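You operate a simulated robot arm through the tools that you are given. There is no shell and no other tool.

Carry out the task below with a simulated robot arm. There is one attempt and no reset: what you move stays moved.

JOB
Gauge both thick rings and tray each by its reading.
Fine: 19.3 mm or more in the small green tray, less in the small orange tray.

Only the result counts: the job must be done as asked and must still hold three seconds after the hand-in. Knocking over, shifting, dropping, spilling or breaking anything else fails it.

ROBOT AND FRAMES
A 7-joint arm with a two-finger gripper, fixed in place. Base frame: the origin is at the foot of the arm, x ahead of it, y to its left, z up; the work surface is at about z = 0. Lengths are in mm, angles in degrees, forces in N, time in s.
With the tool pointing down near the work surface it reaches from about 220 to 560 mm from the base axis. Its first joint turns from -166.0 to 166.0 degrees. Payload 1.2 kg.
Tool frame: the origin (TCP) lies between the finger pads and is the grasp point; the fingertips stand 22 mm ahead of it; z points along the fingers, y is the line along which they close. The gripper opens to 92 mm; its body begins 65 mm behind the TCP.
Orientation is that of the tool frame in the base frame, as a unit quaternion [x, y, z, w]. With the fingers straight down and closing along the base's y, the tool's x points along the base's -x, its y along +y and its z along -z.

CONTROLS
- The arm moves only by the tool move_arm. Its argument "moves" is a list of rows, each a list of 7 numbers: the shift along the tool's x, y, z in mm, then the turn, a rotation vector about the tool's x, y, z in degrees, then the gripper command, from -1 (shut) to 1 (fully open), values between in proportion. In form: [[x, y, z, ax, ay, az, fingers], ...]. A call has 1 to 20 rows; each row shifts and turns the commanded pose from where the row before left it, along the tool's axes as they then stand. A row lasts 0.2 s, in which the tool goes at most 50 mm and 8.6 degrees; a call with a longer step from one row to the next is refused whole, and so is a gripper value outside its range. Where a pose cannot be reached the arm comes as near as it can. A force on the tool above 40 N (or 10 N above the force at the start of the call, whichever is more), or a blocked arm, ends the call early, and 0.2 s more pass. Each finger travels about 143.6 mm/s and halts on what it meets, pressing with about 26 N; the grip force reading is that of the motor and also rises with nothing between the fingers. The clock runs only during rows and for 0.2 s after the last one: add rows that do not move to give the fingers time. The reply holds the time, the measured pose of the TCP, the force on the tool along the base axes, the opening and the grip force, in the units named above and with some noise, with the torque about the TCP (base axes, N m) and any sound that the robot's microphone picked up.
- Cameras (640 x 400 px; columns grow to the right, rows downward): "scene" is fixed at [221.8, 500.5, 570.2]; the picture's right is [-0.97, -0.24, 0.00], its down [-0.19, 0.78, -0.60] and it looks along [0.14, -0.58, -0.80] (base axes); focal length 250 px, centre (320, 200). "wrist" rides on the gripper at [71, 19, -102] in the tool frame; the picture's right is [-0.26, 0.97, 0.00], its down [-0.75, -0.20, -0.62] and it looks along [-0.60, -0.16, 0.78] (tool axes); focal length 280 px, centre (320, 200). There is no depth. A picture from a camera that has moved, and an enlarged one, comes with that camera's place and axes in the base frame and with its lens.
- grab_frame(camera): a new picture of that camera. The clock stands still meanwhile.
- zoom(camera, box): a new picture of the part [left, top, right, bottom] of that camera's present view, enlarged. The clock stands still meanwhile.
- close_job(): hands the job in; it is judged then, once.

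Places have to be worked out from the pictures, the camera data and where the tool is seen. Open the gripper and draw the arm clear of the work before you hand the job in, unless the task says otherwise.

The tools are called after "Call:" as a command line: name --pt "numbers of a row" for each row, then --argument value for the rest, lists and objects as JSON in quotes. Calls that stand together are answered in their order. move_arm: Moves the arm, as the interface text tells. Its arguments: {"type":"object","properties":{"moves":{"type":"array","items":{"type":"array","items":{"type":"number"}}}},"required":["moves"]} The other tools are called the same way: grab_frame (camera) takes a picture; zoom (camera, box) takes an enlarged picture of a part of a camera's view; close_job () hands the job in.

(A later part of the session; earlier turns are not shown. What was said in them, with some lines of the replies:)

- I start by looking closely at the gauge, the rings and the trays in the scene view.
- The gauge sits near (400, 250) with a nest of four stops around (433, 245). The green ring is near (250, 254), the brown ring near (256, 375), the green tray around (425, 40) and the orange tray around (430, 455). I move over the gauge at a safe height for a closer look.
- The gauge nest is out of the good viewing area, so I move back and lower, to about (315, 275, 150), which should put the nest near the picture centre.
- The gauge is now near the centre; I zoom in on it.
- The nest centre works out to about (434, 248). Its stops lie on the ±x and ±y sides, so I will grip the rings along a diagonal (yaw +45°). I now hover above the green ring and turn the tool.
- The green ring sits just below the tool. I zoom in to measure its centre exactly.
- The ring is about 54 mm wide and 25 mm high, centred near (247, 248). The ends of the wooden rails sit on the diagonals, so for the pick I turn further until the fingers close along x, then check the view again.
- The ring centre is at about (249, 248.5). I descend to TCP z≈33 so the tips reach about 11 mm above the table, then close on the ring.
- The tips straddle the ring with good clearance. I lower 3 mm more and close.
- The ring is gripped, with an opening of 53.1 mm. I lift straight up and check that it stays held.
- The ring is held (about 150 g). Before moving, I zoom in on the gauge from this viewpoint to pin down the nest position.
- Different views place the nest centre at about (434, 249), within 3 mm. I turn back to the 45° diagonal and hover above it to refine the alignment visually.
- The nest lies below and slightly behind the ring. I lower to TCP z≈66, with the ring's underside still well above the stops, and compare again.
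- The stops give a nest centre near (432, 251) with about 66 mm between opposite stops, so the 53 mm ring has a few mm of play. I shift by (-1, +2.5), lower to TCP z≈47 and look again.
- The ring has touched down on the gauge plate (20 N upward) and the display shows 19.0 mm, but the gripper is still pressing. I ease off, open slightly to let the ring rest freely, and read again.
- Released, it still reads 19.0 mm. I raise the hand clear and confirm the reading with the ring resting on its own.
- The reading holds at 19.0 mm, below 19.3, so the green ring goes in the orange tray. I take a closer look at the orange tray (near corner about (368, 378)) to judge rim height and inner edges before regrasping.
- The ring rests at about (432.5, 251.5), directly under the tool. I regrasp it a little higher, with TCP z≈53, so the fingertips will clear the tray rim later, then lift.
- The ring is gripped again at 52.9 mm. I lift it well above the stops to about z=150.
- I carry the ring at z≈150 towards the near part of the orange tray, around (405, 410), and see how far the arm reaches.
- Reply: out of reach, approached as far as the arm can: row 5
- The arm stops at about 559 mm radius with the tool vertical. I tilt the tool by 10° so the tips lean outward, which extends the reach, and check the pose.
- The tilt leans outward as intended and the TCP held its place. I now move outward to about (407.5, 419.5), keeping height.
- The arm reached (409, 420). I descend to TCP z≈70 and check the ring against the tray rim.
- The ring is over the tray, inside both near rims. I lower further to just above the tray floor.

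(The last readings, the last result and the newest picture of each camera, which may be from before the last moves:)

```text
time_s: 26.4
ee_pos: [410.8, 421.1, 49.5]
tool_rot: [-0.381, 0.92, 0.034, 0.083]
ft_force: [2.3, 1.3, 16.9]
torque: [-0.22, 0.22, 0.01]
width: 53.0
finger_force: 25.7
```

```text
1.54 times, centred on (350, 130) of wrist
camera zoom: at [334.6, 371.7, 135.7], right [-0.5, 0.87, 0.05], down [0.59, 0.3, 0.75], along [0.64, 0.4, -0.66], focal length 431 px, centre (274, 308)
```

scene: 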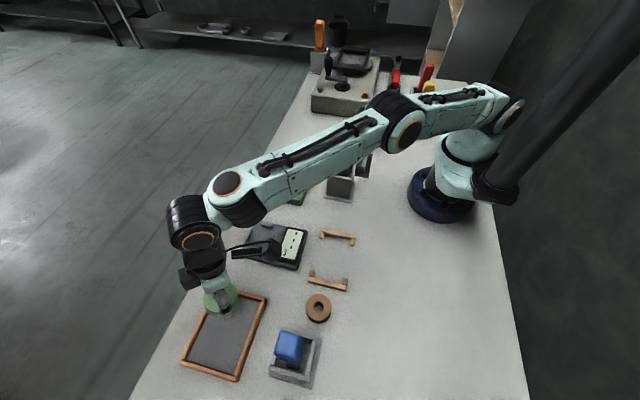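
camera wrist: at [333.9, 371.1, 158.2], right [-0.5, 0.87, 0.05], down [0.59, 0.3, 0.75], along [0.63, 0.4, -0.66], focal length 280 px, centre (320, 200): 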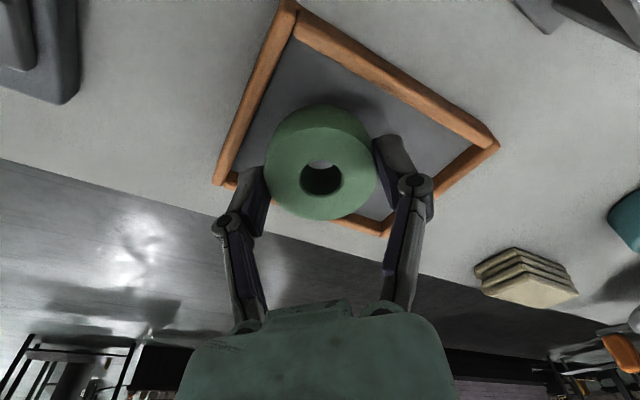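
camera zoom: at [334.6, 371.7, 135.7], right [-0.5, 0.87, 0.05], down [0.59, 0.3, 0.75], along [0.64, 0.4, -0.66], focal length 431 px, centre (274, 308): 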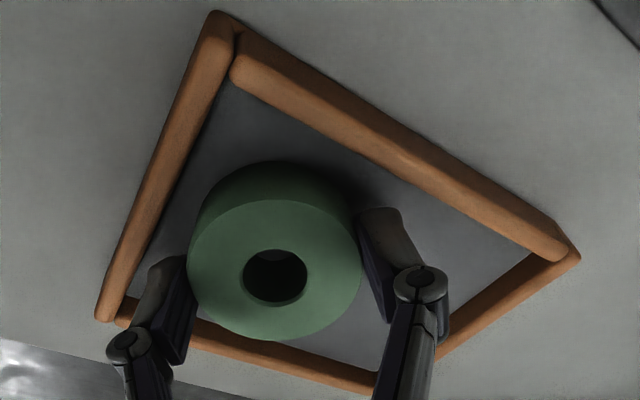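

Gentle floor contact on the ring's inner edge (about 17 N), and the ring is clear of both rims. I open the fingers slowly to let it settle flat.

Call:
move_arm --pt "-0.2 0 -1 0 0 0 -1" --pt "0 0 0 0 0 0 0.16" --pt "0 0 0 0 0 0 0.22" --pt "0 0 0 0 0 0 0.3" --pt "0 0 0 0 0 0 0.4" --pt "0 0 0 0 0 0 0.4"

Call:
zoom --camera "scene" --box '[170, 260, 330, 390]'

Call:
zoom --camera "wrist" --box '[180, 0, 520, 260]'

```text
time_s: 27.8
ee_pos: [408.5, 421.0, 49.0]
tool_rot: [-0.381, 0.921, 0.033, 0.08]
ft_force: [-0.3, 0.0, -0.7]
torque: [0.0, 0.03, 0.0]
width: 64.4
finger_force: 0.1
```

```text
3.08 times, centred on (250, 325) of scene
camera zoom: at [221.8, 500.5, 570.2], right [-0.97, -0.24, 0.0], down [-0.19, 0.78, -0.6], along [0.14, -0.58, -0.8], focal length 771 px, centre (535, -185)
```

zoom: 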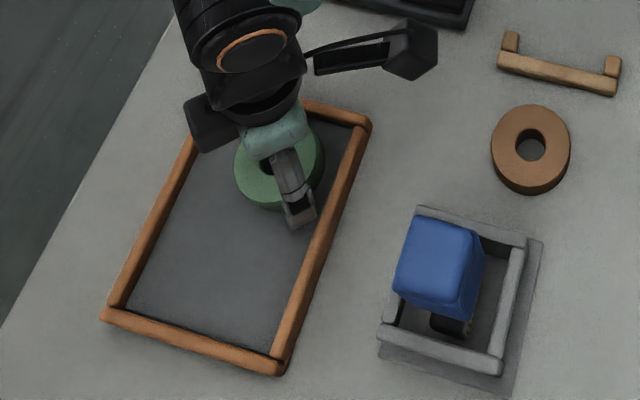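

```text
1.54 times, centred on (350, 130) of wrist
camera zoom: at [333.9, 371.0, 135.2], right [-0.5, 0.87, 0.05], down [0.59, 0.3, 0.75], along [0.63, 0.4, -0.66], focal length 431 px, centre (274, 308)
```

zoom: 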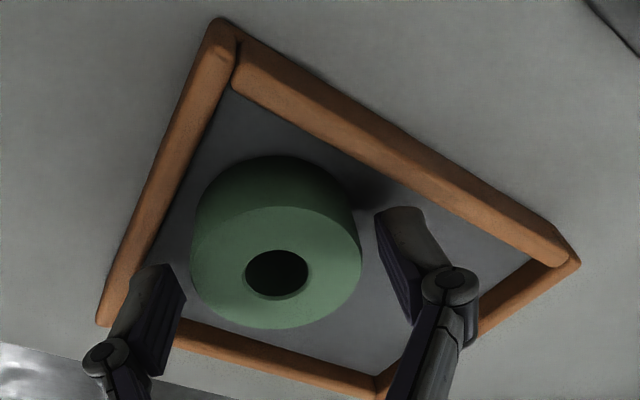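

The green ring lies flat in the orange tray. I withdraw straight up, then move back inward and untilt.

Call:
move_arm --pt "-1.7 0 -10 0 0 0 0.4" --pt "-4.3 0 -24.6 0 0 0 0.4" --pt "-4.3 0 -24.6 0 0 0 0.4" --pt "-5.2 0 -29.5 0 0 0 0.4" --pt "-2.6 0 -15 0 0 0 0.4" --pt "20 0 -3.5 0 0 0 0.4" --pt "20 0 -3.5 0 0 0 0.4" --pt "0 0 0 0 5 0 0.4" --pt "0 0 0 0 5 0 0.4" --pt "0 0 0 0 0 0 0.4"

Call:
grab_frame --camera "scene"

Call:
grab_frame --camera "wrist"

```text
time_s: 30.0
ee_pos: [381.2, 391.7, 153.4]
tool_rot: [-0.382, 0.924, 0.0, 0.0]
ft_force: [0.4, -0.1, 0.2]
torque: [-0.03, 0.02, -0.02]
width: 64.3
finger_force: 0.0
```

```text
taken
```

scene: 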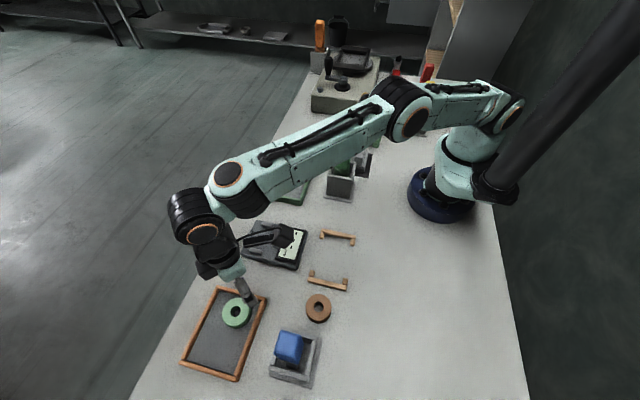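

```text
taken
camera wrist: at [317.0, 353.8, 255.0], right [-0.5, 0.87, 0.0], down [0.68, 0.39, 0.62], along [0.54, 0.31, -0.78], focal length 280 px, centre (320, 200)
```

wrist: 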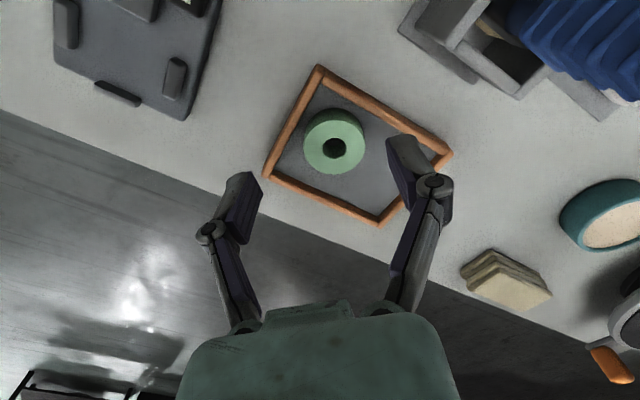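

The green ring is settled in the orange tray. Next I go above the brown ring near (256, 374) and turn so the fingers close along x, staying clear of the rail and the blue tool's holder.

Call:
move_arm --pt "25.3 18.9 0 0 0 0 0.4" --pt "25.3 18.9 0 0 0 0 0.4" --pt "25.3 18.9 0 0 0 0 0.4" --pt "25.3 18.9 0 0 0 0 0.4" --pt "0 0 0 0 0 -7.5 0.4" --pt "0 0 0 0 0 -7.5 0.4" --pt "0 0 0 0 0 -7.5 0.4" --pt "0 0 0 0 0 -7.5 0.4" --pt "0 0 0 0 0 -7.5 0.4" --pt "0 0 0 0 0 -7.5 0.4" --pt "0 0 0 0 0 0 0.6"

Call:
grab_frame --camera "scene"

Call:
grab_frame --camera "wrist"

```text
time_s: 32.4
ee_pos: [255.8, 372.8, 155.1]
tool_rot: [-0.707, 0.707, 0.001, 0.001]
ft_force: [0.0, -0.5, 1.4]
torque: [0.01, -0.01, -0.01]
width: 73.6
finger_force: 0.1
```

```text
taken
```

scene: 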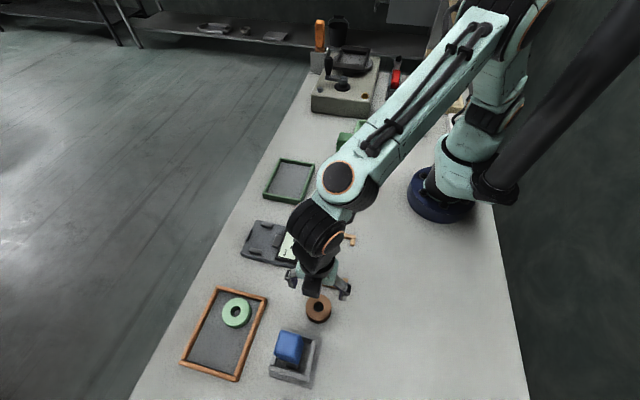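

```text
taken
camera wrist: at [236.1, 301.2, 254.9], right [-0.97, 0.26, 0.0], down [0.2, 0.75, 0.63], along [0.16, 0.6, -0.78], focal length 280 px, centre (320, 200)
```

wrist: 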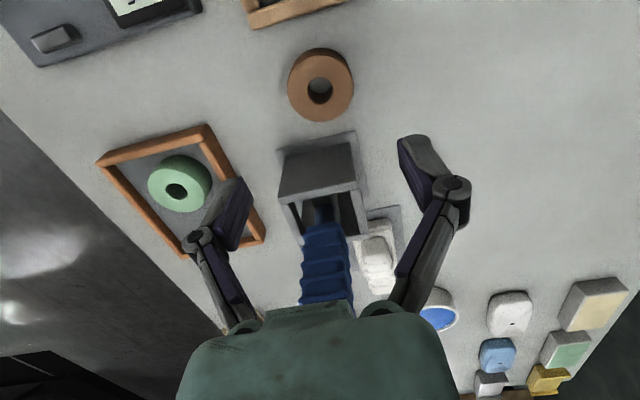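

Call:
zoom --camera "wrist" --box '[250, 30, 410, 150]'

Call:
zoom --camera "wrist" --box '[240, 110, 440, 320]'

Call:
zoom --camera "scene" --box '[250, 260, 378, 390]'

```text
3.33 times, centred on (330, 90) of wrist
camera zoom: at [236.1, 301.2, 254.9], right [-0.97, 0.26, 0.0], down [0.2, 0.75, 0.63], along [0.16, 0.6, -0.78], focal length 935 px, centre (287, 567)
```

zoom: 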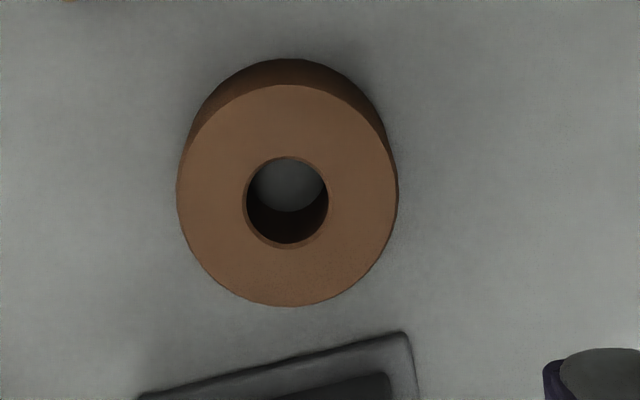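

```text
1.90 times, centred on (340, 215) of wrist
camera zoom: at [236.1, 301.2, 254.9], right [-0.97, 0.26, 0.0], down [0.2, 0.75, 0.63], along [0.16, 0.6, -0.78], focal length 534 px, centre (282, 171)
```

zoom: 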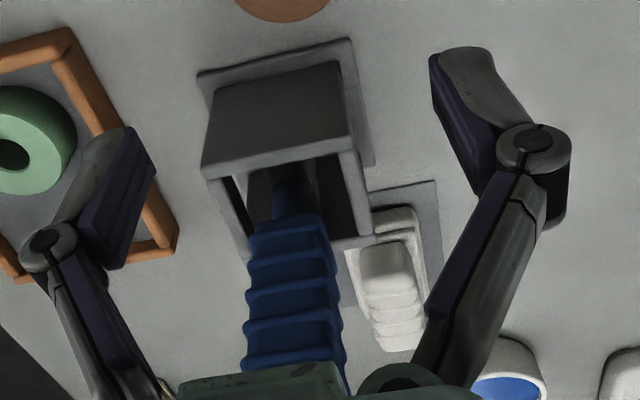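

```text
3.08 times, centred on (314, 325) of scene
camera zoom: at [221.8, 500.5, 570.2], right [-0.97, -0.24, 0.0], down [-0.19, 0.78, -0.6], along [0.14, -0.58, -0.8], focal length 771 px, centre (338, -185)
```

zoom: 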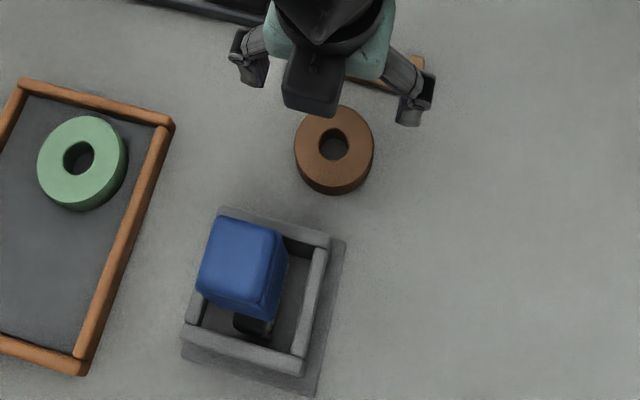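

The brown ring's centre is at about (254.5, 370). The fingers closing along x clear both rail and holder, so I correct the position, descend to TCP z≈35 and close.

Call:
move_arm --pt "2.8 1.3 0 0 0 0 0.6" --pt "0 0 25 0 0 0 0.6" --pt "0 0 25 0 0 0 0.6" --pt "0 0 25 0 0 0 0.6" --pt "0 0 10 0 0 0 0.6" --pt "0 0 0 0 0 0 0.6"

Call:
grab_frame --camera "wrist"

Call:
zoom --camera "scene" --box '[250, 260, 378, 390]'

```text
time_s: 33.8
ee_pos: [253.3, 369.2, 67.4]
tool_rot: [-0.706, 0.708, 0.0, 0.0]
ft_force: [-0.2, 0.2, -0.4]
torque: [-0.01, 0.0, 0.0]
width: 73.9
finger_force: 0.1
```

```text
taken
camera wrist: at [233.6, 298.0, 169.0], right [-0.96, 0.26, 0.0], down [0.21, 0.75, 0.63], along [0.16, 0.6, -0.78], focal length 280 px, centre (320, 200)
```

wrist: 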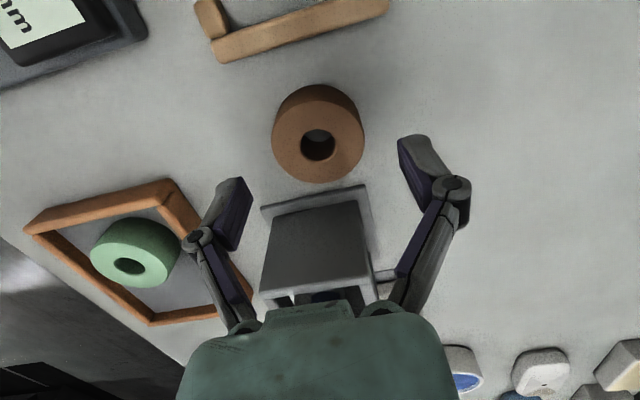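

```text
3.08 times, centred on (314, 325) of scene
camera zoom: at [221.8, 500.5, 570.2], right [-0.97, -0.24, 0.0], down [-0.19, 0.78, -0.6], along [0.14, -0.58, -0.8], focal length 771 px, centre (338, -185)
```

zoom: 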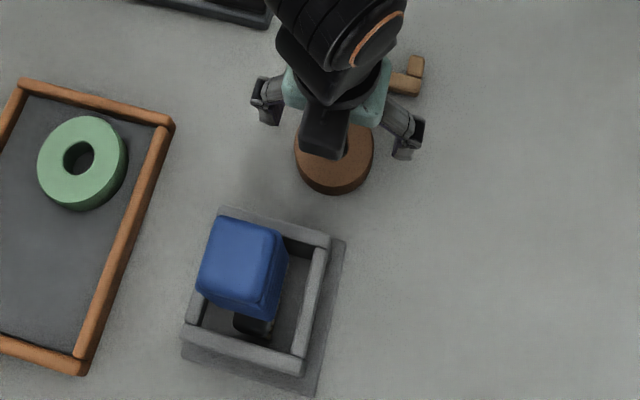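

The ring is centred between the fingers. I descend the last 32 mm and close.

Call:
move_arm --pt "0 0 14 0 0 0 0.6" --pt "0 0 12 0 0 0 0.6" --pt "0 0 6 0 0 0 0.6" --pt "0 0 0 0 0 0 0.6" --pt "0 0 0 0 0 0 0.25" --pt "0 0 0 0 0 0 -1" --pt "0 0 0 0 0 0 -1"

Call:
grab_frame --camera "wrist"

```text
time_s: 35.4
ee_pos: [254.6, 368.6, 36.6]
tool_rot: [-0.706, 0.708, 0.0, 0.0]
ft_force: [-0.6, -0.1, 5.3]
torque: [-0.05, 0.04, 0.01]
width: 52.8
finger_force: 25.4
```

```text
taken
camera wrist: at [235.1, 297.8, 137.1], right [-0.96, 0.26, 0.0], down [0.21, 0.75, 0.63], along [0.17, 0.6, -0.78], focal length 280 px, centre (320, 200)
```

wrist: 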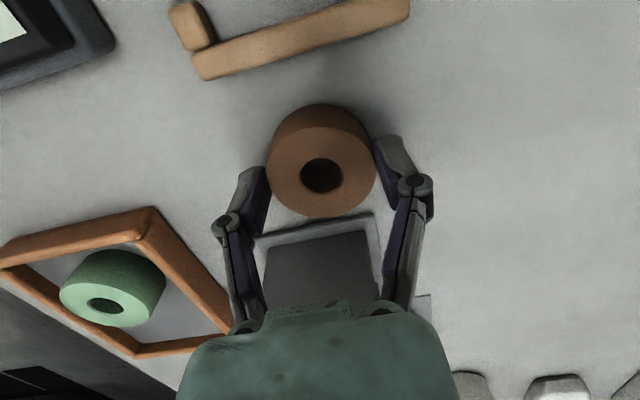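

Gripped at 52.8 mm. I lift straight up, turn back to the 45° yaw, and carry the ring to above the nest.

Call:
move_arm --pt "0 0 -5 0 0 0 -1" --pt "0 0 -15 0 0 0 -1" --pt "0 0 -30 0 0 0 -1" --pt "0 0 -30 0 0 0 -1" --pt "0 0 -30 0 0 0 -1" --pt "0 0 0 0 0 7.5 -1" --pt "0 0 0 0 0 7.5 -1" --pt "0 0 0 0 0 7.5 -1" --pt "0 0 0 0 0 7.5 -1" --pt "0 0 0 0 0 7.5 -1" --pt "0 0 0 0 0 7.5 -1" --pt "-7.1 -34.7 0 0 0 0 -1" --pt "-7.1 -34.7 0 0 0 0 -1" --pt "-7.1 -34.7 0 0 0 0 -1" --pt "-7.1 -34.7 0 0 0 0 -1" --pt "-7 -34.7 0 0 0 0 -1" --pt "-7 -34.7 0 0 0 0 -1" --pt "0 0 0 0 0 0 -1"

Call:
grab_frame --camera "scene"

Call:
grab_frame --camera "wrist"

```text
time_s: 39.2
ee_pos: [431.2, 252.8, 146.1]
tool_rot: [-0.382, 0.924, -0.001, 0.0]
ft_force: [-1.0, -0.3, -0.9]
torque: [-0.01, 0.03, 0.0]
width: 53.2
finger_force: 26.3
```

```text
taken
```

scene: 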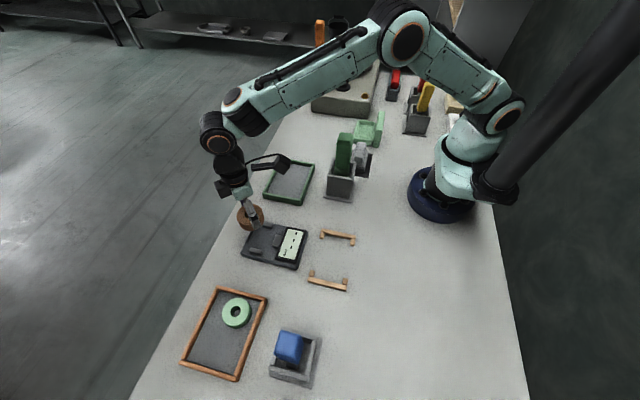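

```text
taken
camera wrist: at [367.3, 215.2, 246.8], right [-0.5, 0.87, 0.0], down [0.68, 0.39, 0.62], along [0.54, 0.31, -0.78], focal length 280 px, centre (320, 200)
```

wrist: 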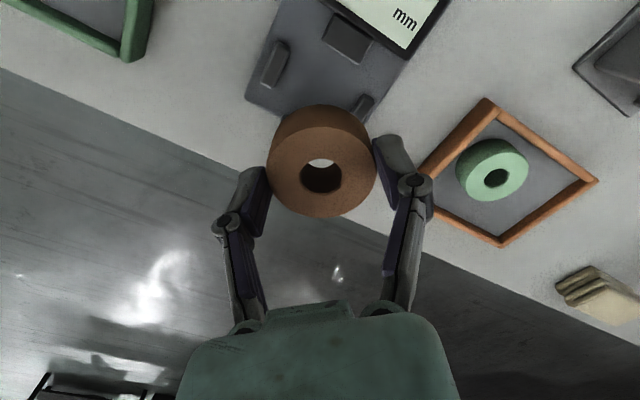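

The ring is above the nest at (431, 253). I lower it to just above the plate, TCP z≈55.

Call:
move_arm --pt "0 0 25 0 0 0 -1" --pt "0 0 25 0 0 0 -1" --pt "0 0 20 0 0 0 -1" --pt "0 0 14 0 0 0 -1" --pt "0 0 6 0 0 0 -1" --pt "0 0 0 0 0 0 -1"

Call:
zoom --camera "scene" --box '[225, 200, 321, 270]'

Call:
zoom --camera "wrist" --box '[200, 0, 440, 230]'

```text
time_s: 40.6
ee_pos: [431.0, 253.0, 57.3]
tool_rot: [-0.382, 0.924, 0.001, 0.0]
ft_force: [-5.6, -3.2, 10.6]
torque: [-0.09, 0.09, 0.03]
width: 53.0
finger_force: 26.4
```

```text
5.71 times, centred on (273, 235) of scene
camera zoom: at [221.8, 500.5, 570.2], right [-0.97, -0.24, 0.0], down [-0.19, 0.78, -0.6], along [0.14, -0.58, -0.8], focal length 1431 px, centre (589, 0)
```

zoom: 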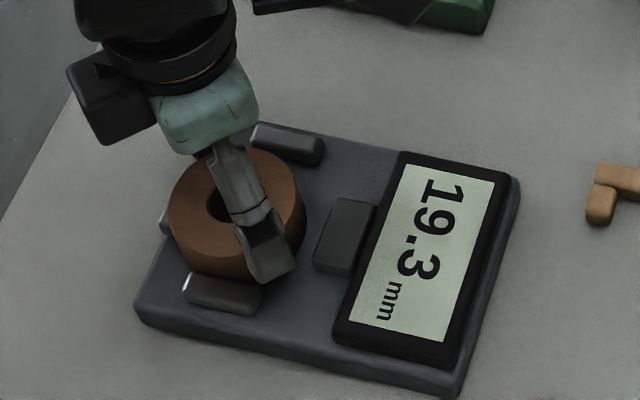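

```text
1.74 times, centred on (320, 115) of wrist
camera zoom: at [367.5, 215.7, 157.1], right [-0.5, 0.87, 0.0], down [0.68, 0.39, 0.62], along [0.54, 0.31, -0.78], focal length 488 px, centre (320, 348)
```

zoom: 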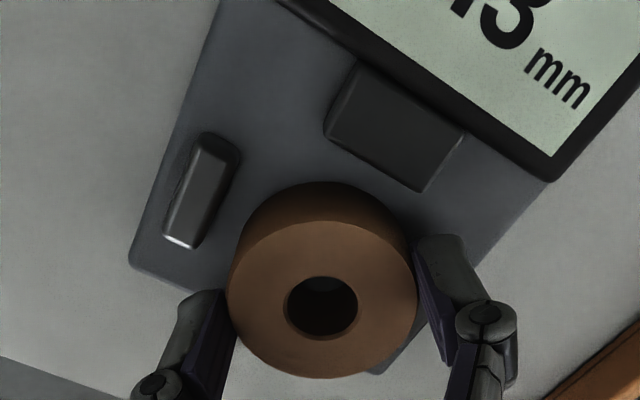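

The ring has made contact and the display shows 19.3 mm, right at the limit, but there is sideways force on it. I back off slightly and open to let it seat freely before trusting the reading.

Call:
move_arm --pt "0 0 -1 0 0 0 -1" --pt "0 0 0 0 0 0 0.16" --pt "0 0 0 0 0 0 0.22" --pt "0 0 0 0 0 0 0.4" --pt "0 0 0 0 0 0 0.4"

Call:
zoom --camera "scene" --box '[225, 200, 321, 270]'

Call:
zoom --camera "wrist" --box '[200, 0, 440, 230]'

```text
time_s: 41.8
ee_pos: [432.3, 252.2, 56.7]
tool_rot: [-0.382, 0.924, 0.0, 0.001]
ft_force: [-0.1, 0.5, 0.3]
torque: [-0.01, -0.01, -0.01]
width: 64.4
finger_force: 0.1
```

```text
5.71 times, centred on (273, 235) of scene
camera zoom: at [221.8, 500.5, 570.2], right [-0.97, -0.24, 0.0], down [-0.19, 0.78, -0.6], along [0.14, -0.58, -0.8], focal length 1431 px, centre (589, 0)
```

zoom: 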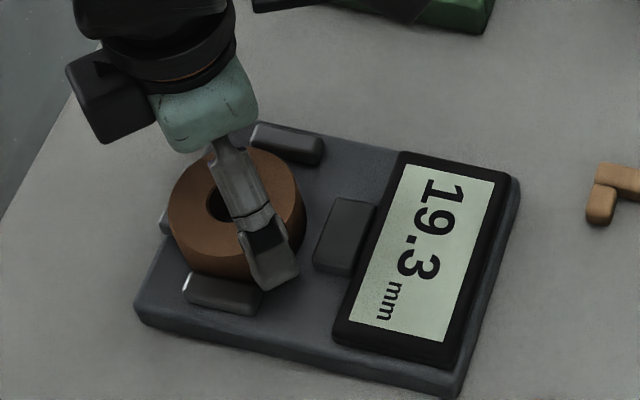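

```text
1.74 times, centred on (320, 115) of wrist
camera zoom: at [367.5, 215.6, 158.2], right [-0.5, 0.87, 0.0], down [0.68, 0.39, 0.63], along [0.54, 0.31, -0.78], focal length 488 px, centre (320, 348)
```

zoom: 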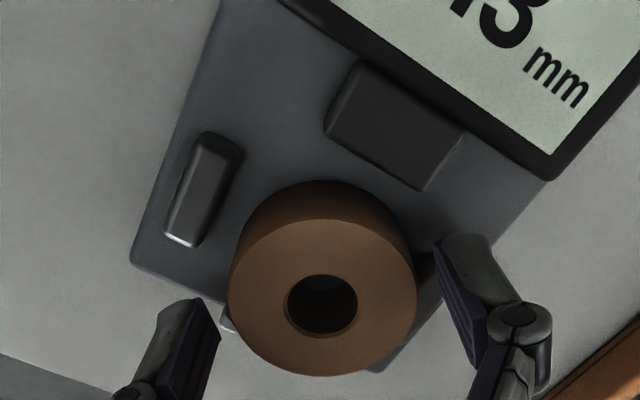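

It still shows 19.3 mm after release, but touchdown came about 4 mm early, so the ring might be perched on a stop. I raise the hand and inspect how it is seated.

Call:
move_arm --pt "0 0 -10 0 0 0 0.4" --pt "0 0 -20 0 0 0 0.4" --pt "0 0 -30 0 0 0 0.4" --pt "0 0 -12 0 0 0 0.4" --pt "0 0 0 0 0 0 0.4" --pt "0 0 0 0 0 0 0.4"

Call:
zoom --camera "scene" --box '[230, 205, 310, 265]'

Call:
zoom --camera "wrist" --box '[230, 0, 430, 170]'

```text
time_s: 43.2
ee_pos: [432.4, 252.4, 129.6]
tool_rot: [-0.382, 0.924, 0.001, 0.0]
ft_force: [-0.2, -0.2, 0.5]
torque: [-0.01, -0.05, -0.01]
width: 64.5
finger_force: 0.0
```

```text
6.67 times, centred on (270, 235) of scene
camera zoom: at [221.8, 500.5, 570.2], right [-0.97, -0.24, 0.0], down [-0.19, 0.78, -0.6], along [0.14, -0.58, -0.8], focal length 1670 px, centre (653, -33)
```

zoom: 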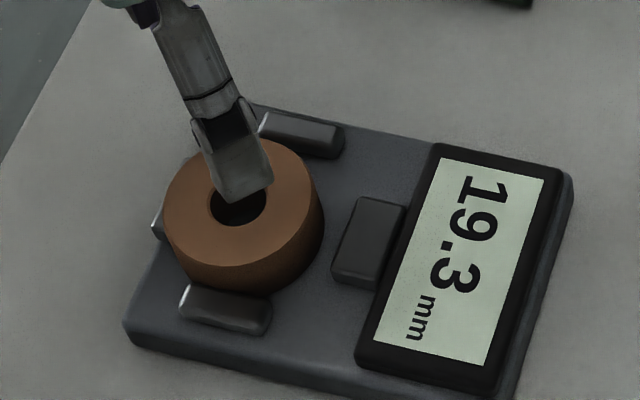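

```text
2.35 times, centred on (330, 85) of wrist
camera zoom: at [368.7, 215.8, 230.6], right [-0.5, 0.87, 0.0], down [0.68, 0.39, 0.62], along [0.54, 0.31, -0.78], focal length 660 px, centre (296, 471)
```

zoom: 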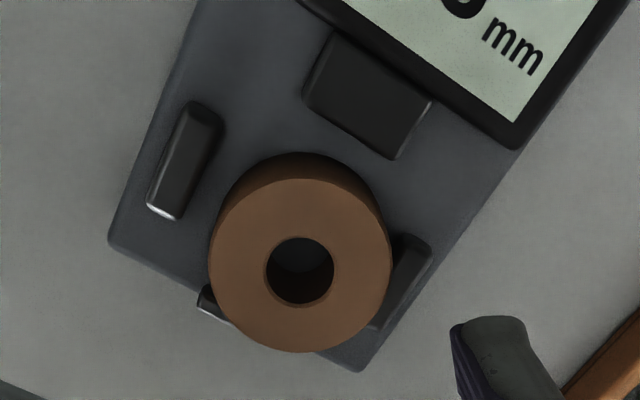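

The ring looks flat, level with where the green one sat, but about 2.5 mm further toward +y at (432.4, 254). Since 19.3 is exactly the limit, I zoom in on the display to be sure of the digits.

Call:
zoom --camera "scene" --box '[272, 222, 312, 267]'

Call:
zoom --camera "scene" --box '[240, 215, 285, 255]'

Call:
zoom --camera "wrist" --box '[270, 40, 380, 130]'

```text
8.89 times, centred on (292, 244) of scene
camera zoom: at [221.8, 500.5, 570.2], right [-0.97, -0.24, 0.0], down [-0.19, 0.78, -0.6], along [0.14, -0.58, -0.8], focal length 2226 px, centre (569, -196)
```

zoom: 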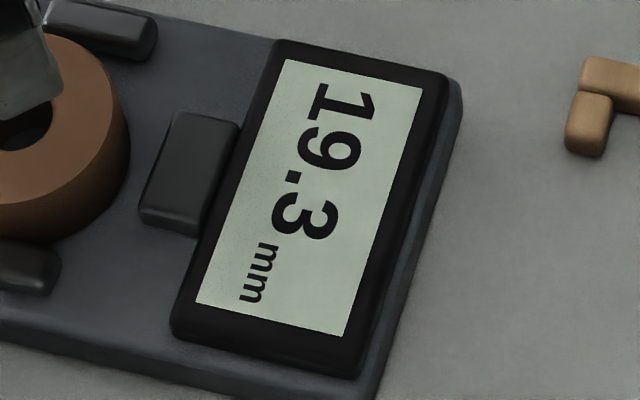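

```text
10.00 times, centred on (262, 235) of scene
camera zoom: at [221.8, 500.5, 570.2], right [-0.97, -0.24, 0.0], down [-0.19, 0.78, -0.6], along [0.14, -0.58, -0.8], focal length 2505 px, centre (895, -150)
```

zoom: 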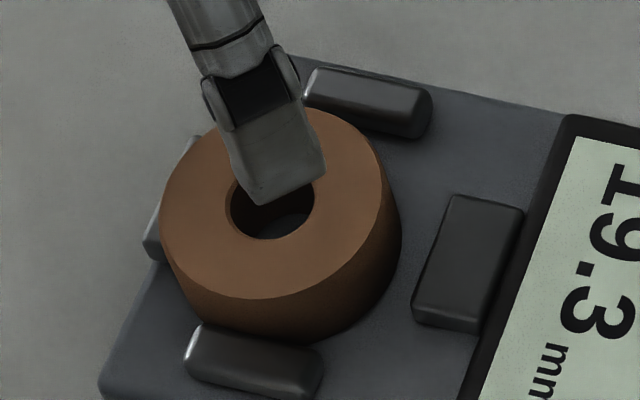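

```text
4.44 times, centred on (325, 85) of wrist
camera zoom: at [368.7, 215.8, 230.6], right [-0.5, 0.87, 0.0], down [0.68, 0.39, 0.62], along [0.54, 0.31, -0.78], focal length 1246 px, centre (298, 711)
```

zoom: 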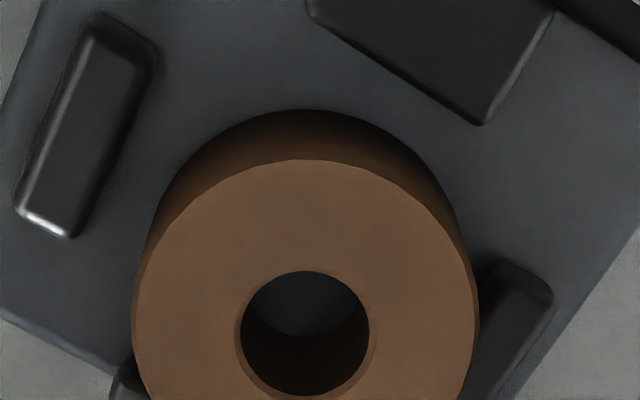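

The display clearly reads 19.3. With the plate top at z≈17, recomputing the stops gives a nest centre nearer (428, 248), so this ring sits about 5 mm off, against two stops. I regrasp it, re-seat it centred, and read again.

Call:
move_arm --pt "0 0 25 0 0 0 0.4" --pt "0 0 25 0 0 0 0.4" --pt "0 0 18 0 0 0 0.4" --pt "0 0 8 0 0 0 0.4" --pt "0 0 0 0 0 0 0.4" --pt "0 0 0 0 0 0 0.2" --pt "0 0 0 0 0 0 -1" --pt "0 0 0 0 0 0 -1"

Call:
zoom --camera "scene" --box '[225, 200, 321, 270]'

```text
time_s: 45.0
ee_pos: [432.1, 253.9, 54.0]
tool_rot: [-0.381, 0.924, 0.0, 0.001]
ft_force: [-0.1, -0.2, 1.3]
torque: [0.04, 0.04, 0.01]
width: 53.1
finger_force: 26.3
```

```text
5.71 times, centred on (273, 235) of scene
camera zoom: at [221.8, 500.5, 570.2], right [-0.97, -0.24, 0.0], down [-0.19, 0.78, -0.6], along [0.14, -0.58, -0.8], focal length 1431 px, centre (589, 0)
```

zoom: 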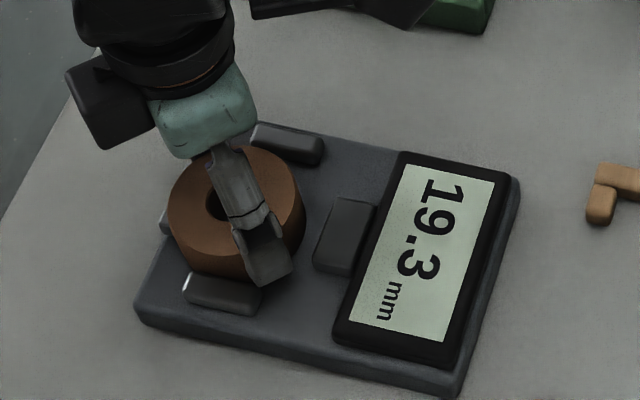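

Regrasped. I lift 14 mm, shift about 6.7 mm back toward the nest centre, and lower again.

Call:
move_arm --pt "0 0 -6 0 0 0 -1" --pt "0 0 -8 0 0 0 -1" --pt "6.7 -0.6 0 0 0 0 -1" --pt "0 0 0 0 0 0 -1" --pt "0 0 6 0 0 0 -1" --pt "0 0 5 0 0 0 -1" --pt "0 0 0 0 0 0 -1"

Call:
zoom --camera "scene" --box '[225, 200, 321, 270]'

Call:
zoom --camera "wrist" --box '[200, 0, 440, 230]'

```text
time_s: 46.6
ee_pos: [427.4, 248.4, 55.8]
tool_rot: [-0.382, 0.924, -0.001, 0.001]
ft_force: [0.1, -1.1, -0.7]
torque: [0.02, -0.04, 0.02]
width: 52.8
finger_force: 26.3
```

```text
5.71 times, centred on (273, 235) of scene
camera zoom: at [221.8, 500.5, 570.2], right [-0.97, -0.24, 0.0], down [-0.19, 0.78, -0.6], along [0.14, -0.58, -0.8], focal length 1431 px, centre (589, 0)
```

zoom: 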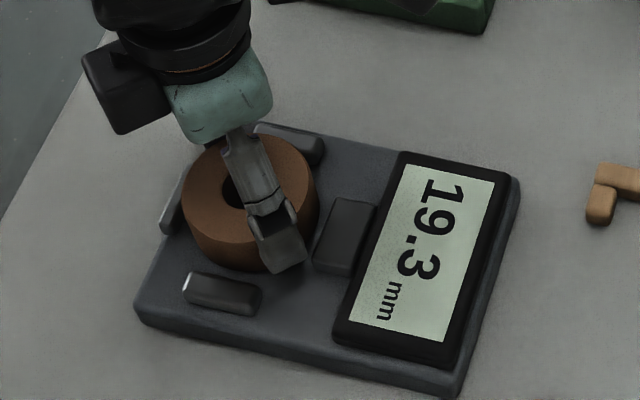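

```text
1.74 times, centred on (320, 115) of wrist
camera zoom: at [363.9, 210.6, 157.8], right [-0.5, 0.87, 0.0], down [0.68, 0.39, 0.63], along [0.54, 0.31, -0.78], focal length 488 px, centre (320, 348)
```

zoom: 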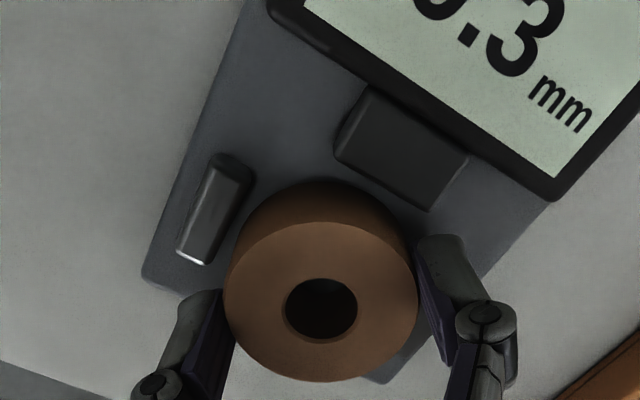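

Centred, the display still shows 19.3. I set the ring down fully and open once more to confirm the resting reading.

Call:
move_arm --pt "0 0 2 0 0 0 -1" --pt "0 0 1 0 0 0 -1" --pt "0 0 0 0 0 0 0.18" --pt "0 0 0 0 0 0 0.4" --pt "0 0 0 0 0 0 0.4" --pt "0 0 0 0 0 0 0.4" --pt "0 0 0 0 0 0 0.4"

Call:
zoom --camera "scene" --box '[225, 200, 321, 270]'

Call:
grab_frame --camera "scene"

```text
time_s: 48.2
ee_pos: [429.2, 247.3, 54.0]
tool_rot: [-0.382, 0.924, 0.001, -0.001]
ft_force: [0.0, 0.9, 0.0]
torque: [-0.01, -0.04, -0.02]
width: 64.5
finger_force: 0.1
```

```text
5.71 times, centred on (273, 235) of scene
camera zoom: at [221.8, 500.5, 570.2], right [-0.97, -0.24, 0.0], down [-0.19, 0.78, -0.6], along [0.14, -0.58, -0.8], focal length 1431 px, centre (589, 0)
```

zoom: 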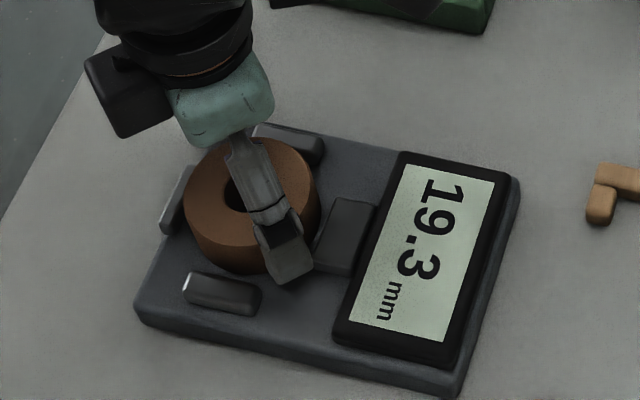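

```text
taken
```

scene: 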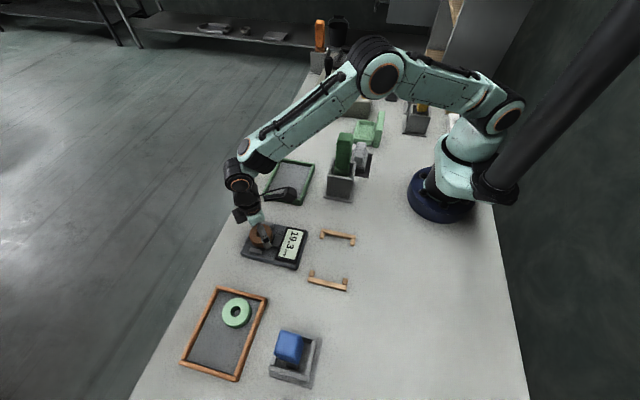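

The resting reading is 19.3 mm again, and position in the nest does not affect it, so the brown ring belongs in the green tray. I regrasp it, lift, and carry it to above the green tray's centre, about (424, 46).

Call:
move_arm --pt "0 0 0 0 0 0 0.15" --pt "0 0 0 0 0 0 -1" --pt "0 0 0 0 0 0 -1" --pt "0 0 -6 0 0 0 -1" --pt "0 0 -15 0 0 0 -1" --pt "0 0 -25 0 0 0 -1" --pt "0 0 -25 0 0 0 -1" --pt "0 0 -25 0 0 0 -1" --pt "0 0 0 0 0 0 -1"

Call:
grab_frame --camera "wrist"

```text
time_s: 50.2
ee_pos: [429.3, 248.0, 151.6]
tool_rot: [-0.382, 0.924, -0.001, 0.0]
ft_force: [-0.5, -0.2, -0.6]
torque: [-0.02, -0.01, 0.0]
width: 53.0
finger_force: 25.9
```

```text
taken
camera wrist: at [364.5, 210.9, 252.7], right [-0.5, 0.87, 0.0], down [0.68, 0.39, 0.62], along [0.54, 0.31, -0.78], focal length 280 px, centre (320, 200)
```

wrist: 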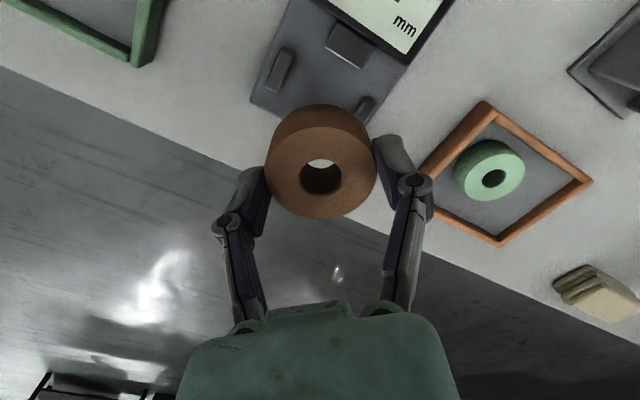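

The ring is firmly held at z≈152. I move across to the green tray.

Call:
move_arm --pt "24.3 -23.3 0 0 0 0 -1" --pt "24.3 -23.3 0 0 0 0 -1" --pt "24.3 -23.3 0 0 0 0 -1" --pt "24.3 -23.3 0 0 0 0 -1" --pt "24.3 -23.3 0 0 0 0 -1" --pt "24.3 -23.3 0 0 0 0 -1" --pt "0 0 0 0 0 0 -1" --pt "0 0 0 0 0 0 -1"

Call:
grab_frame --camera "scene"

Call:
grab_frame --camera "wrist"

```text
time_s: 52.0
ee_pos: [422.7, 47.1, 149.3]
tool_rot: [-0.383, 0.924, 0.0, 0.0]
ft_force: [-0.6, 0.4, -0.8]
torque: [-0.02, -0.04, 0.0]
width: 52.8
finger_force: 26.2
```

```text
taken
```

scene: 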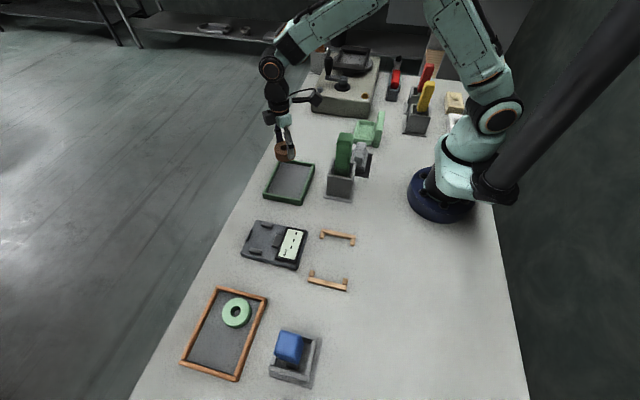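

```text
taken
camera wrist: at [359.8, 9.6, 250.8], right [-0.5, 0.87, 0.0], down [0.68, 0.39, 0.63], along [0.54, 0.31, -0.78], focal length 280 px, centre (320, 200)
```

wrist: 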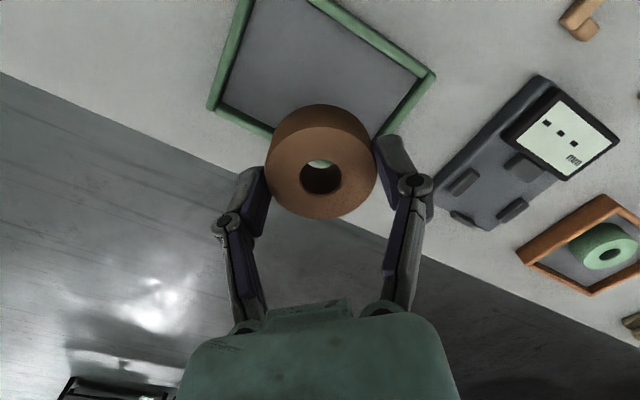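

The tray spans about x 367–483, y −30–117, so the ring is over its centre. I descend to TCP z≈60 and check.

Call:
move_arm --pt "0 0 25 0 0 0 -1" --pt "0 0 25 0 0 0 -1" --pt "0 0 22 0 0 0 -1" --pt "0 0 17 0 0 0 -1" --pt "0 0 0 0 0 0 -1"

Call:
zoom --camera "scene" --box '[240, 120, 368, 220]'

Call:
grab_frame --camera "wrist"

```text
time_s: 53.2
ee_pos: [423.2, 43.0, 61.0]
tool_rot: [-0.383, 0.924, 0.0, 0.0]
ft_force: [0.3, 0.0, -1.0]
torque: [-0.02, 0.0, 0.0]
width: 53.1
finger_force: 26.2
```

```text
4.00 times, centred on (304, 170) of scene
camera zoom: at [221.8, 500.5, 570.2], right [-0.97, -0.24, 0.0], down [-0.19, 0.78, -0.6], along [0.14, -0.58, -0.8], focal length 1002 px, centre (384, 320)
```

zoom: 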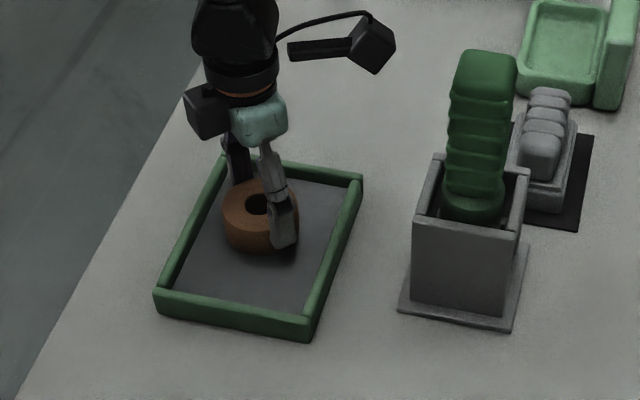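

```text
taken
camera wrist: at [358.8, 6.8, 162.1], right [-0.5, 0.87, 0.0], down [0.68, 0.39, 0.63], along [0.54, 0.31, -0.78], focal length 280 px, centre (320, 200)
```

wrist: 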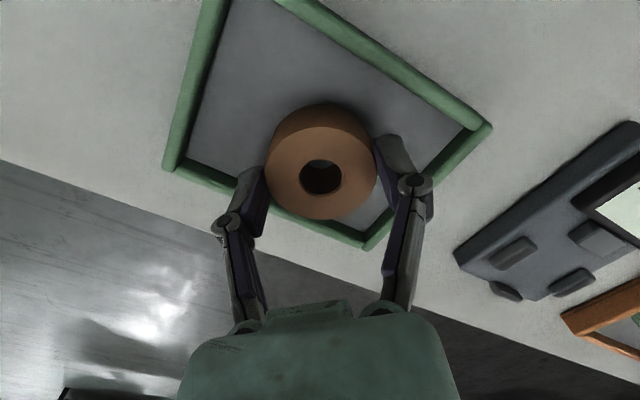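

The ring hangs over the middle of the green tray with space all round. I lower in small steps until it touches the floor.

Call:
move_arm --pt "0 0 8 0 0 0 -1" --pt "0 0 4 0 0 0 -1" --pt "0 0 2 0 0 0 -1" --pt "0 0 0 0 0 0 -1"

```text
time_s: 54.2
ee_pos: [422.6, 45.9, 46.6]
tool_rot: [-0.382, 0.924, 0.001, 0.001]
ft_force: [-6.0, 0.2, 19.2]
torque: [0.04, 0.13, 0.02]
width: 53.2
finger_force: 26.3
```

The ring rests on the tray floor (19 N upward). I relax slightly, then open slowly.

Call:
move_arm --pt "0 0 -1.5 0 0 0 -1" --pt "0 0 0 0 0 0 0.18" --pt "0 0 0 0 0 0 0.25" --pt "0 0 0 0 0 0 0.4" --pt "0 0 0 0 0 0 0.4"

Call:
zoom --camera "scene" --box '[240, 120, 368, 220]'

Call:
zoom --camera "wrist" --box '[140, 0, 520, 270]'

```text
time_s: 55.4
ee_pos: [421.6, 47.5, 48.1]
tool_rot: [-0.382, 0.924, -0.001, -0.001]
ft_force: [-0.5, 0.9, 0.8]
torque: [0.01, -0.01, 0.02]
width: 64.5
finger_force: 0.0
```

```text
4.00 times, centred on (304, 170) of scene
camera zoom: at [221.8, 500.5, 570.2], right [-0.97, -0.24, 0.0], down [-0.19, 0.78, -0.6], along [0.14, -0.58, -0.8], focal length 1002 px, centre (384, 320)
```

zoom: 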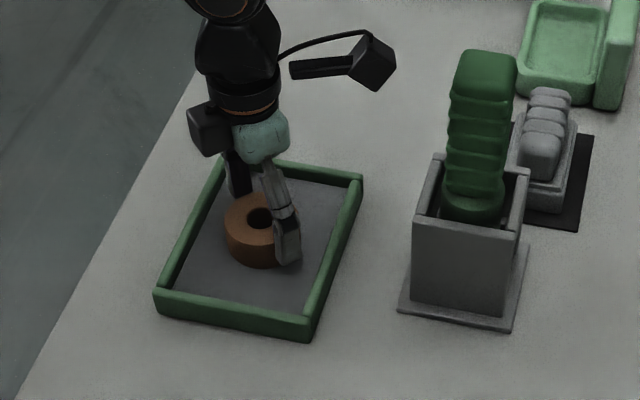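

```text
1.48 times, centred on (330, 135) of wrist
camera zoom: at [358.3, 8.2, 149.1], right [-0.5, 0.87, 0.0], down [0.68, 0.39, 0.63], along [0.54, 0.31, -0.78], focal length 415 px, centre (305, 296)
```

zoom: 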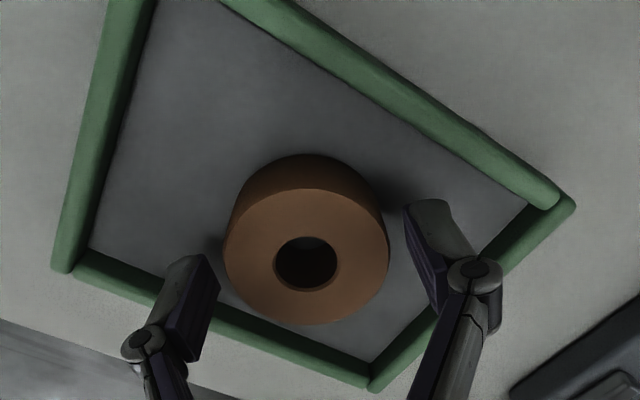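

The brown ring lies in the green tray and the fingers are clear of it. I withdraw straight up, open fully, and check the whole scene.

Call:
move_arm --pt "0 0 -10 0 0 0 0.4" --pt "0 0 -25 0 0 0 0.4" --pt "0 0 -30 0 0 0 0.4" --pt "0 0 -40 0 0 0 0.4" --pt "0 0 -40 0 0 0 0.7" --pt "0 0 -40 0 0 0 1" --pt "0 0 0 0 0 0 1" --pt "0 0 0 0 0 0 1"

Call:
grab_frame --camera "scene"

Call:
zoom --camera "scene" --box '[240, 130, 368, 220]'

Call:
zoom --camera "scene" --box '[170, 210, 370, 395]'

```text
time_s: 57.2
ee_pos: [423.7, 45.4, 234.0]
tool_rot: [-0.382, 0.924, 0.0, 0.0]
ft_force: [-0.6, -0.8, -0.4]
torque: [0.0, -0.02, 0.02]
width: 92.0
finger_force: 0.1
```

```text
taken
```

scene: 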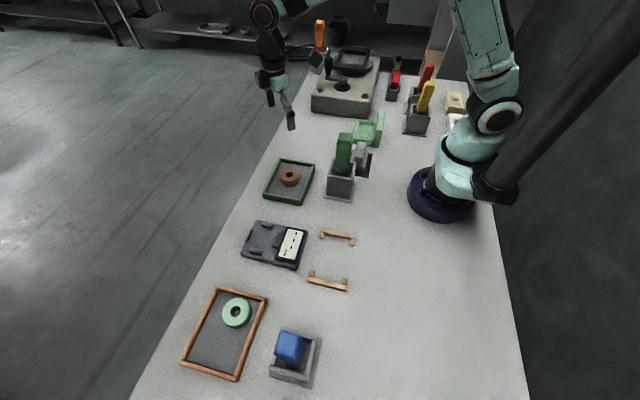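

```text
4.44 times, centred on (304, 175) of scene
camera zoom: at [221.8, 500.5, 570.2], right [-0.97, -0.24, 0.0], down [-0.19, 0.78, -0.6], along [0.14, -0.58, -0.8], focal length 1113 px, centre (391, 311)
```

zoom: 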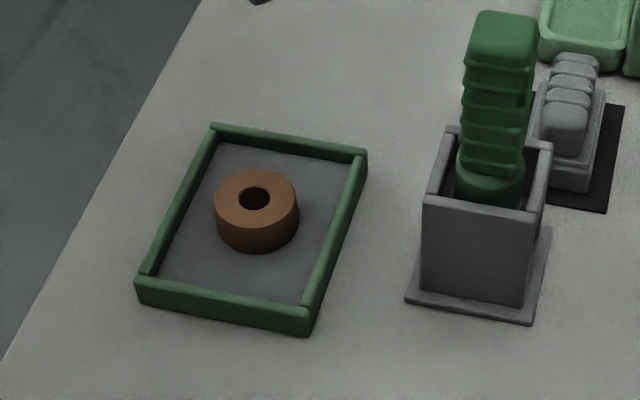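

```text
2.16 times, centred on (270, 302) of scene
camera zoom: at [221.8, 500.5, 570.2], right [-0.97, -0.24, 0.0], down [-0.19, 0.78, -0.6], along [0.14, -0.58, -0.8], focal length 542 px, centre (428, -22)
```

zoom: 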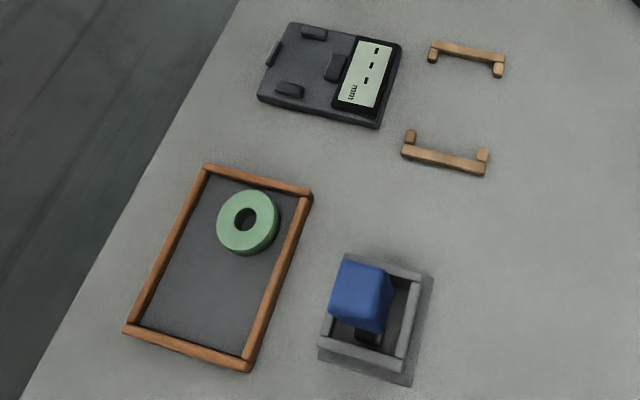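

Both rings lie flat in their trays: green (19.0 mm) in orange, brown (19.3 mm) in green. The gauge is back to dashes, nothing else looks moved, and the open gripper is well clear, so I hand in.

Call:
close_job

```text
The job is handed in.
```

I gauged both rings and put each one in the tray its reading called for, and the job is handed in.

| Ring | Reading | Tray |
|---|---|---|
| Green | 19.0 mm (below 19.3) | Orange |
| Brown | 19.3 mm (exactly at the limit) | Green |

- **Brown reading:** the ring first settled off-centre against the gauge's stops. Because it was right on the limit, I re-seated it in the centre and read it again. It still showed 19.3 mm.
- **Final state:** both rings lay flat inside their trays in the last pictures. Nothing else looked moved, and the gripper was open and well clear.
- **Green release:** the arm could not reach the orange tray with the tool pointing straight down. I tilted it 10° and let the ring settle flat from a small tilt.
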